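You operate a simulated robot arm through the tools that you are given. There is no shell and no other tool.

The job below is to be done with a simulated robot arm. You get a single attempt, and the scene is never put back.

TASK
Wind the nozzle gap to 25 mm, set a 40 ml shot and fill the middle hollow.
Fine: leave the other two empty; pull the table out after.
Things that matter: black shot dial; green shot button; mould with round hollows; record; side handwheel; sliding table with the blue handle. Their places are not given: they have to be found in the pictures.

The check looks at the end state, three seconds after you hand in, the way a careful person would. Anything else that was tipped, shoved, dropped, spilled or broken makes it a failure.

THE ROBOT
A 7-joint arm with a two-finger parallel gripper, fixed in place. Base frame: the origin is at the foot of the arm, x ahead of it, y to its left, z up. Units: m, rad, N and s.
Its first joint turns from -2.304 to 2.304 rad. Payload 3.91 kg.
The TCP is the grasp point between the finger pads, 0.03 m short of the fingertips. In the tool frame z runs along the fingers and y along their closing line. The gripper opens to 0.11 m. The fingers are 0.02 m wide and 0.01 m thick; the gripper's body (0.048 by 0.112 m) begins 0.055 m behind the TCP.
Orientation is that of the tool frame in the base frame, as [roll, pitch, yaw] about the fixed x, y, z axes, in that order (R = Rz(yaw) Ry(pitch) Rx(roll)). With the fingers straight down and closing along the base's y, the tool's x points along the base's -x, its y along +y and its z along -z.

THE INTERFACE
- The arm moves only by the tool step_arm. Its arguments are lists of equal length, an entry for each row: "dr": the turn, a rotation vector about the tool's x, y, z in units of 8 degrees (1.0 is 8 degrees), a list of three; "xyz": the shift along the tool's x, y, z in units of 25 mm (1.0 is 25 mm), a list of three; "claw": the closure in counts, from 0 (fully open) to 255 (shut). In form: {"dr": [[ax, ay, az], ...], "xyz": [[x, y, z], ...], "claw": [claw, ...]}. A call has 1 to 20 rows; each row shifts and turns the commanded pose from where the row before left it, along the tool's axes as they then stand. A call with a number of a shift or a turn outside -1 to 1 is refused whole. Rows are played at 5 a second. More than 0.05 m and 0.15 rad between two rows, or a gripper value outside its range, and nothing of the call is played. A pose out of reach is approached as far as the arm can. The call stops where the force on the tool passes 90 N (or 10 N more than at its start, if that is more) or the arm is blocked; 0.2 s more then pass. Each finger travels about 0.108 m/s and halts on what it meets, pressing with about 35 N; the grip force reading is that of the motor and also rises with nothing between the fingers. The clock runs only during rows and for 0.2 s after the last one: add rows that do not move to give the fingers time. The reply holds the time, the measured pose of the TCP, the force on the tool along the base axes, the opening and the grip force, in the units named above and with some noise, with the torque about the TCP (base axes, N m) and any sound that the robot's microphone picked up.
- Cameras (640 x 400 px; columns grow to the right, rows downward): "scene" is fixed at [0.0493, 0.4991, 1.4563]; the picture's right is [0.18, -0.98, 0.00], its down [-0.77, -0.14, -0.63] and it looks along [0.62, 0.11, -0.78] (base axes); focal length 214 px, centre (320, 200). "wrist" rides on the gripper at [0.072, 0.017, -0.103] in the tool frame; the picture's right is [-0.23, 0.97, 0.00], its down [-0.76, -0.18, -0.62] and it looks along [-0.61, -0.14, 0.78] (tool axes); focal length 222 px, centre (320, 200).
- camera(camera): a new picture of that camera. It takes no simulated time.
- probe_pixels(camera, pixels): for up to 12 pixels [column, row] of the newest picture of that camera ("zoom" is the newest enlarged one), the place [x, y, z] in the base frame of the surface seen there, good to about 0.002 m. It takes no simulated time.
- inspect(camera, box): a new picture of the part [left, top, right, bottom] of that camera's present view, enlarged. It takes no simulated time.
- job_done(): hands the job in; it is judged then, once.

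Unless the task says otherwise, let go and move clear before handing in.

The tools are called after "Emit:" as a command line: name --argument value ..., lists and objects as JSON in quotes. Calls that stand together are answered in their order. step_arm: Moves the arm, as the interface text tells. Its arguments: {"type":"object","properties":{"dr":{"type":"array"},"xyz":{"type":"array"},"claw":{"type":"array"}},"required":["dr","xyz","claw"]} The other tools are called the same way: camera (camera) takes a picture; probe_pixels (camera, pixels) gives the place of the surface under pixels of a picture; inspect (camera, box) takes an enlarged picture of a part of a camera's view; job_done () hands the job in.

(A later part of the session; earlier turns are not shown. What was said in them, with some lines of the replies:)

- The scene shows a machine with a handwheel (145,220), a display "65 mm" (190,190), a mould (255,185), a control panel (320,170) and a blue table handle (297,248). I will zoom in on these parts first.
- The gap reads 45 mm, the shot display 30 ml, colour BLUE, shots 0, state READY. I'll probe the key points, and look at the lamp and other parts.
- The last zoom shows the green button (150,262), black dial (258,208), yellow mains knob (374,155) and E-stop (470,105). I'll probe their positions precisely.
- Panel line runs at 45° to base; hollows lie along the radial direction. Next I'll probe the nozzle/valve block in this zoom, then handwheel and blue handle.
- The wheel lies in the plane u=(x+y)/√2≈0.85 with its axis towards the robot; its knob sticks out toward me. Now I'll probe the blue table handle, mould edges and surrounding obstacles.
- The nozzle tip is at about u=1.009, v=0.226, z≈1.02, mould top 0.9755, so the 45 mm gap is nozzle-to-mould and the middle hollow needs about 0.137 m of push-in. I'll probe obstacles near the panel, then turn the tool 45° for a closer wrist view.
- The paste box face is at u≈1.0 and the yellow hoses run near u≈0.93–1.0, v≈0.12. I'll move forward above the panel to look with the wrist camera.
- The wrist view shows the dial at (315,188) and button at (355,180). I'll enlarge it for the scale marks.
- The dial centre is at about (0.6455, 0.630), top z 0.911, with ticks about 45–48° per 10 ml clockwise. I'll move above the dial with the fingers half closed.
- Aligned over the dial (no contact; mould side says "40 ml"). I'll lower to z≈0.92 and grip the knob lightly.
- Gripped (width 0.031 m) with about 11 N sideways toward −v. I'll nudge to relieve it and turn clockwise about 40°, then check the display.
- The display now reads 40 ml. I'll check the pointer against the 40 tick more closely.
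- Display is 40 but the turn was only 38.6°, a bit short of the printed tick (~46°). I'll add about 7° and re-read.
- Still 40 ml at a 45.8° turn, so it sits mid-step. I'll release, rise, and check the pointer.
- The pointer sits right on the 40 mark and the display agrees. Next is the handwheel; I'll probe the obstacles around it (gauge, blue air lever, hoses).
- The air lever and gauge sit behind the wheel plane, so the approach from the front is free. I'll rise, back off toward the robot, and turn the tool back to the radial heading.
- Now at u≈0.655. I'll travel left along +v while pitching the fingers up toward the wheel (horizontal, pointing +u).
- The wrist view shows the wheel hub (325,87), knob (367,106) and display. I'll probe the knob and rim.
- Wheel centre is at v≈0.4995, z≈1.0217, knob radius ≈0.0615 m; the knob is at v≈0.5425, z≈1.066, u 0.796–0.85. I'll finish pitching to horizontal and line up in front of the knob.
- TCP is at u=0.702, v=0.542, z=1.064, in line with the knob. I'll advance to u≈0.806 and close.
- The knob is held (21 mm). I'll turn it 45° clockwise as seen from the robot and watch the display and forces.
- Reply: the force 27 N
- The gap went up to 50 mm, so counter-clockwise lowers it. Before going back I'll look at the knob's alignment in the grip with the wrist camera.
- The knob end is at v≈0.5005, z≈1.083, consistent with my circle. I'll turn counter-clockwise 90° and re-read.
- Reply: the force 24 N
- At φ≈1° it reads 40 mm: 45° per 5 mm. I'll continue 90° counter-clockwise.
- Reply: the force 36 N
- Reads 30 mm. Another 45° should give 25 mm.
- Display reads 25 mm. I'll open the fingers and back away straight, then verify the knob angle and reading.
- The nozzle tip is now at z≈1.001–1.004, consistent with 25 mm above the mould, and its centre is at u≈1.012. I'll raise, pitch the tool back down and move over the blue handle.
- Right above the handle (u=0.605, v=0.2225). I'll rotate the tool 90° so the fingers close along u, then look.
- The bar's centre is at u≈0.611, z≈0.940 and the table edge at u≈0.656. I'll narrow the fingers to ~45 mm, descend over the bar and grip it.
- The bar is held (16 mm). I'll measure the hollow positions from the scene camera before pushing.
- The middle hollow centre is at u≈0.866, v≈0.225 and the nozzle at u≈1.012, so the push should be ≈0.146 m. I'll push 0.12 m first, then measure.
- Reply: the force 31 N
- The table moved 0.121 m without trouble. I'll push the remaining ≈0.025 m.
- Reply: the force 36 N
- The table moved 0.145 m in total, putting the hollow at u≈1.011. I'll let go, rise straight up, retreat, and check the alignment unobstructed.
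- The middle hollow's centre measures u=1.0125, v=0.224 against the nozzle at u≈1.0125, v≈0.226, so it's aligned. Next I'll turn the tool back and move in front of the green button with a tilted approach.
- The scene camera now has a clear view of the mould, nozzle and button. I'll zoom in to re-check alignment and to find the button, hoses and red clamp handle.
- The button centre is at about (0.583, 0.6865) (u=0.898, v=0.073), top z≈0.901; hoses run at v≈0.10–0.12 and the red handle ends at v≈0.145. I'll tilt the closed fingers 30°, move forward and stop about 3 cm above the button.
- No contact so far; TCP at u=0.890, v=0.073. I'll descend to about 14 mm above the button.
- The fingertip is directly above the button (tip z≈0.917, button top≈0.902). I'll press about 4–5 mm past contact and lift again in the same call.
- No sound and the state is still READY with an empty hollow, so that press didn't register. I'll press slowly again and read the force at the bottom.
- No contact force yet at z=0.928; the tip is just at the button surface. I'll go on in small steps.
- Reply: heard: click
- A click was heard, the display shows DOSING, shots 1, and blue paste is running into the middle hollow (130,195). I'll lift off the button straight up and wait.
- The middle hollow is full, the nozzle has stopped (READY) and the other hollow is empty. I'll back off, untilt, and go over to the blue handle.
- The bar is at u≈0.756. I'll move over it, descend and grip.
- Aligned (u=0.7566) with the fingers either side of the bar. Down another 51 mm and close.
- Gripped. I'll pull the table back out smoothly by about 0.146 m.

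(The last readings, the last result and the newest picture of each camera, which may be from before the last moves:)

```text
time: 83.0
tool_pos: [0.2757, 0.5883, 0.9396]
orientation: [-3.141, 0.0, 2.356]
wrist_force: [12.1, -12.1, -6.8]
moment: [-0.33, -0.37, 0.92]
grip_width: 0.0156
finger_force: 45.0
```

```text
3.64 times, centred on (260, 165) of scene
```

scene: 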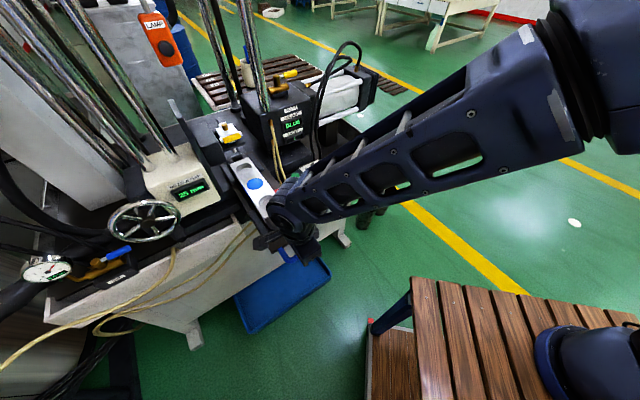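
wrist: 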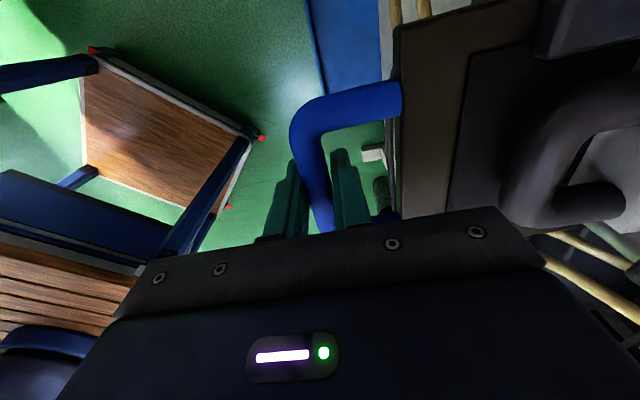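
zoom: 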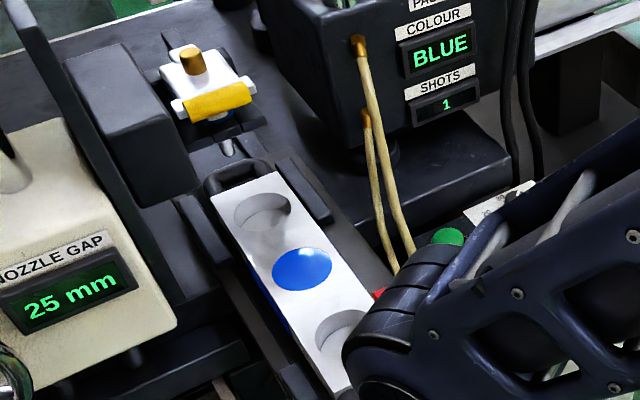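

The table is back at its starting position; the middle hollow is blue, the outer two are empty. I'll check gently whether there's any further travel to the out-stop.

Emit:
step_arm --dr '[[0, 0, 0], [0, 0, 0], [0, 0, 0], [0, 0, 0]]' --xyz '[[0, -0.08, 0], [0, -0.08, 0], [0, -0.08, 0], [0, 0, 0]]' --claw '[245, 245, 245, 245]'

```text
time: 84.0
tool_pos: [0.2723, 0.5839, 0.939]
orientation: [3.141, -0.001, 2.355]
wrist_force: [15.4, -10.8, 0.6]
moment: [-0.08, -0.1, 0.88]
grip_width: 0.0156
finger_force: 45.4
```

It slid another 6 mm without resistance, so the starting point wasn't the end stop. I'll pull on slowly in small steps, watching for the stop.

Emit:
step_arm --dr '[[0, 0, 0], [0, 0, 0], [0, 0, 0], [0, 0, 0], [0, 0, 0], [0, 0, 0]]' --xyz '[[0, -0.16, 0], [0, -0.16, 0], [0, -0.16, 0], [0, -0.16, 0], [0, -0.16, 0], [0, 0, 0]]' --claw '[245, 245, 245, 245, 245, 245]'

Emit:
inspect --camera "scene" --box '[210, 110, 310, 220]'

```text
time: 85.4
tool_pos: [0.2571, 0.5684, 0.9387]
orientation: [3.141, 0.0, 2.356]
wrist_force: [5.4, -4.7, -7.5]
moment: [0.01, 0.04, 0.95]
grip_width: 0.0157
finger_force: 45.1
```

```text
3.64 times, centred on (260, 165) of scene
```

zoom: 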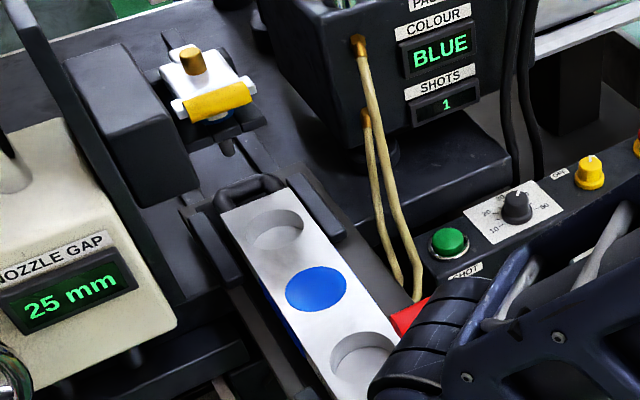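

Still free and smooth at u=0.584. I'll continue another 20 mm.

Emit:
step_arm --dr '[[0, 0, 0], [0, 0, 0], [0, 0, 0], [0, 0, 0], [0, 0, 0], [0, 0, 0]]' --xyz '[[0, -0.16, 0], [0, -0.16, 0], [0, -0.16, 0], [0, -0.16, 0], [0, -0.16, 0], [0, 0, 0]]' --claw '[245, 245, 245, 245, 245, 245]'

Emit:
camera --camera "scene"

```text
time: 86.8
tool_pos: [0.2419, 0.5537, 0.9398]
orientation: [-3.141, 0.0, 2.356]
wrist_force: [2.6, -2.9, -6.4]
moment: [0.23, 0.27, 0.87]
grip_width: 0.0159
finger_force: 45.0
```

```text
taken
```

scene: 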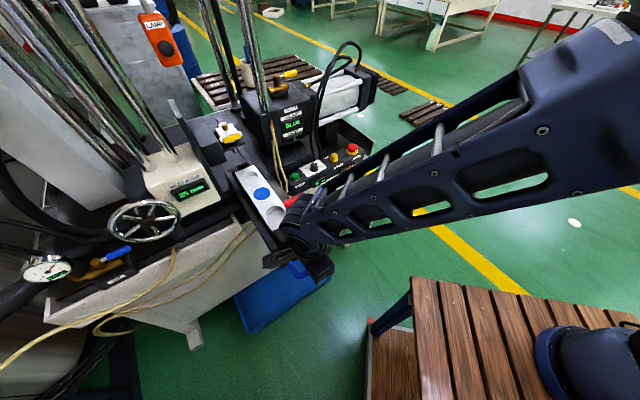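

Still free at u=0.563. Another 25 mm, gently, to see if there is a stop.

Emit:
step_arm --dr '[[0, 0, 0], [0, 0, 0], [0, 0, 0], [0, 0, 0], [0, 0, 0], [0, 0, 0], [0, 0, 0], [0, 0, 0]]' --xyz '[[0, -0.14, 0], [0, -0.14, 0], [0, -0.14, 0], [0, -0.14, 0], [0, -0.14, 0], [0, -0.14, 0], [0, -0.14, 0], [0, 0, 0]]' --claw '[245, 245, 245, 245, 245, 245, 245, 245]'

Emit:
inspect --camera "scene" --box '[200, 110, 320, 250]'

```text
time: 88.6
tool_pos: [0.2258, 0.5375, 0.9401]
orientation: [3.141, 0.0, 2.357]
wrist_force: [5.2, -2.5, -11.1]
moment: [0.14, 0.13, 0.93]
grip_width: 0.0156
finger_force: 45.9
```

```text
2.86 times, centred on (260, 180) of scene
```

zoom: 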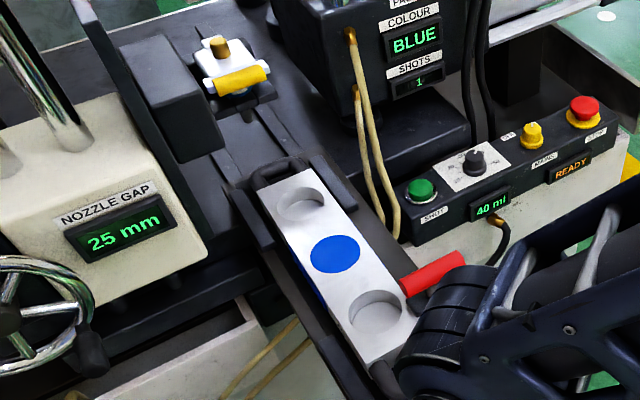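

At u=0.540 still no stop; mould is well clear of the nozzle. Before letting go I'll test that the table is guided and won't tip, by pressing the handle down 2 mm.

Emit:
step_arm --dr '[[0, 0, 0], [0, 0, 0]]' --xyz '[[0, 0, 0.1], [0, 0, 0]]' --claw '[245, 245]'

```text
time: 89.2
tool_pos: [0.2253, 0.5388, 0.9395]
orientation: [3.14, -0.002, 2.356]
wrist_force: [3.8, -7.2, 33.3]
moment: [-0.33, -0.31, 0.92]
grip_width: 0.0156
finger_force: 45.0
```

It pushes back with 33 N without moving, so the table is firmly guided. I'll undo that and pull another 25 mm in search of the end stop.

Emit:
step_arm --dr '[[0, 0, 0], [0, 0, 0], [0, 0, 0], [0, 0, 0], [0, 0, 0], [0, 0, 0], [0, 0, 0], [0, 0, 0], [0, 0, 0]]' --xyz '[[0, 0, -0.1], [0, -0.14, 0], [0, -0.14, 0], [0, -0.14, 0], [0, -0.14, 0], [0, -0.14, 0], [0, -0.14, 0], [0, -0.14, 0], [0, 0, 0]]' --claw '[245, 245, 245, 245, 245, 245, 245, 245, 245]'

Emit:
camera --camera "scene"

```text
time: 90.3
tool_pos: [0.2226, 0.5348, 0.9393]
orientation: [3.131, -0.006, 2.349]
wrist_force: [16.3, 29.6, -29.8]
moment: [0.21, 0.19, 1.0]
grip_width: 0.0163
finger_force: 45.1
stopped in row 5: the force on the tool passed its limit at 97 N (the readings are from after the stop); the commanded pose is now the measured one
```

```text
taken
```

scene: 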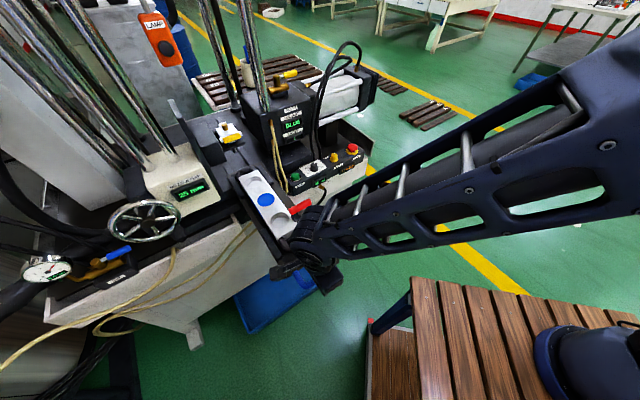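

The out-stop was reached at u≈0.536 (force limit hit, motion stopped). I'll ease off, open the fingers, rise and back away.

Emit:
step_arm --dr '[[0, 0, 0], [0, 0, 0], [0, 0, 0], [0, 0, 0], [0, 0, 0], [0, 0, 0], [0, 0, 0], [0, 0, 0], [0, 0, 0], [0, 0, 0], [0, 0, 0], [0, 0, 0], [0, 0, 0], [0, 0, 0]]' --xyz '[[0, 0.03, 0], [0, 0, 0], [0, 0, 0], [0, 0, 0], [0, 0, 0], [0, 0, -0.5], [0, 0, -1], [0, 0, -1], [0, 0, -1], [0, 0, -1], [0, 0, -1], [0, 0, -1], [0, 0, -1], [0, 0, 0]]' --claw '[245, 200, 151, 151, 151, 151, 151, 151, 151, 151, 151, 151, 151, 151]'

Emit:
camera --camera "scene"

Emit:
camera --camera "wrist"

```text
time: 93.3
tool_pos: [0.2211, 0.5319, 1.1286]
orientation: [3.133, -0.005, 2.353]
wrist_force: [-0.7, 0.5, -0.5]
moment: [0.01, -0.03, -0.01]
grip_width: 0.0449
finger_force: 0.1
```

```text
taken
```

scene: 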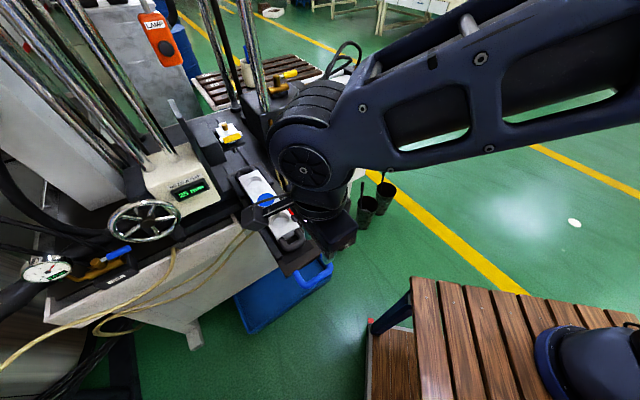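

```text
taken
```

wrist: 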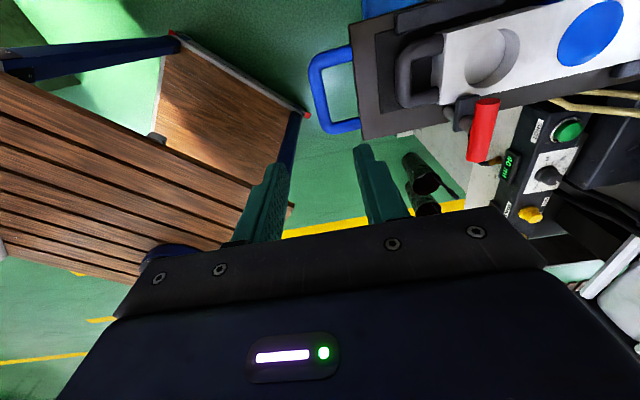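

Released and clear above the handle. I'll move the arm off to the right so that I can check everything.

Emit:
step_arm --dr '[[0, 0, 0], [0, 0, 0], [0, 0, 0], [0, 0, 0], [0, 0, 0], [0, 0, 0], [0, 0, 0], [0, 0, 0], [0, 0, 0], [0, 0, 0], [0, 0, 0], [0, 0, 0], [0, 0, 0], [0, 0, 0], [0, 0, 0]]' --xyz '[[0, 0, -1], [0, 0, -1], [-1, 0, 0], [-1, 0, 0], [-1, 0, 0], [-1, 0, 0], [-1, 0, 0], [-1, 0, 0], [-1, 0, 0], [-1, 0, 0], [-1, 0, 0], [-1, 0, 0], [-1, 0, 0], [-1, 0, 0], [0, 0, 0]]' --claw '[151, 151, 151, 151, 151, 151, 151, 151, 151, 151, 151, 151, 151, 151, 151]'

Emit:
camera --camera "scene"

Emit:
inspect --camera "scene" --box '[210, 100, 340, 220]'

Emit:
inspect --camera "scene" --box '[90, 150, 370, 300]'

```text
time: 96.5
tool_pos: [0.4337, 0.3184, 1.178]
orientation: [3.134, -0.003, 2.354]
wrist_force: [-0.1, 0.4, -0.8]
moment: [-0.04, 0.02, -0.02]
grip_width: 0.0449
finger_force: 0.0
```

```text
taken
```

scene: 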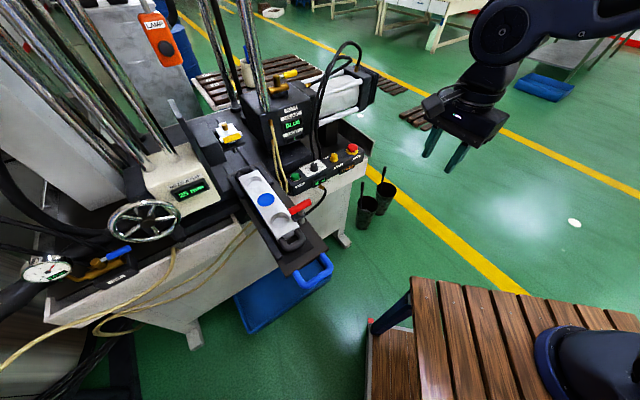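

```text
3.33 times, centred on (275, 160) of scene
```

zoom: 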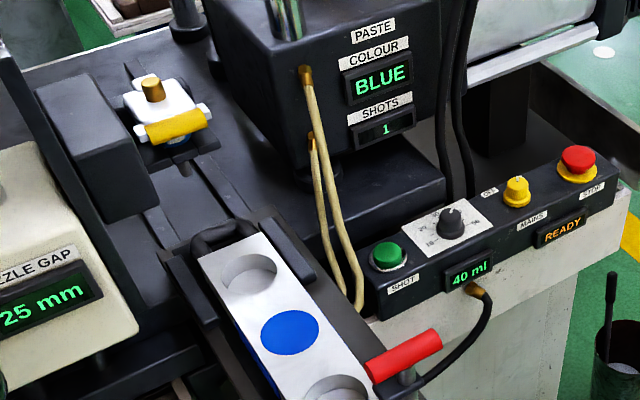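

```text
2.29 times, centred on (230, 225) of scene
```

zoom: 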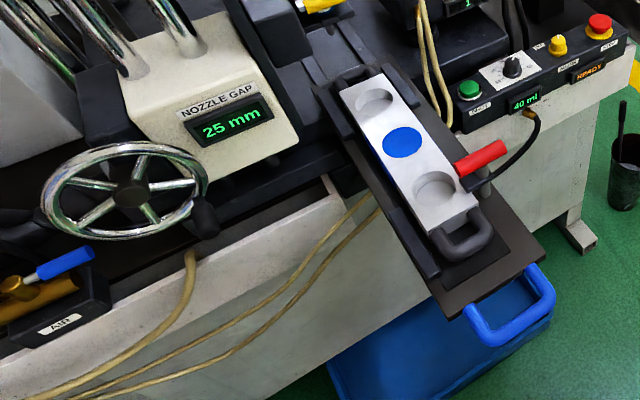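

The gap reads 25 mm, the shot 40 ml, and the counter shows 1 shot with the state READY. The middle hollow (265,200) is full, the other two are empty, the table is out at its stop, and the arm is clear, so I'm handing in.

Emit:
job_done

```text
The job is handed in.
```

The job is done and handed in; I haven't seen the check's verdict.

- **Gap:** I wound the handwheel until the display read 25 mm. My first turn went the wrong way, to 50 mm, before I reversed it.
- **Shot:** The dial is set to 40 ml and its pointer sits on the 40 mark. My first press of the green button stopped short of it; the second clicked. The counter shows one shot.
- **Mould:** The middle hollow is full of blue paste and the other two are empty. I saw no spill.
- **Table:** I pulled it out to its stop, about 75 mm further than where it started, because the starting position was not fully out. The stop was found by pulling until the arm halted at its force limit (97 N), and nothing looked moved or damaged afterwards.

The gripper has let go and the arm is clear of the machine.
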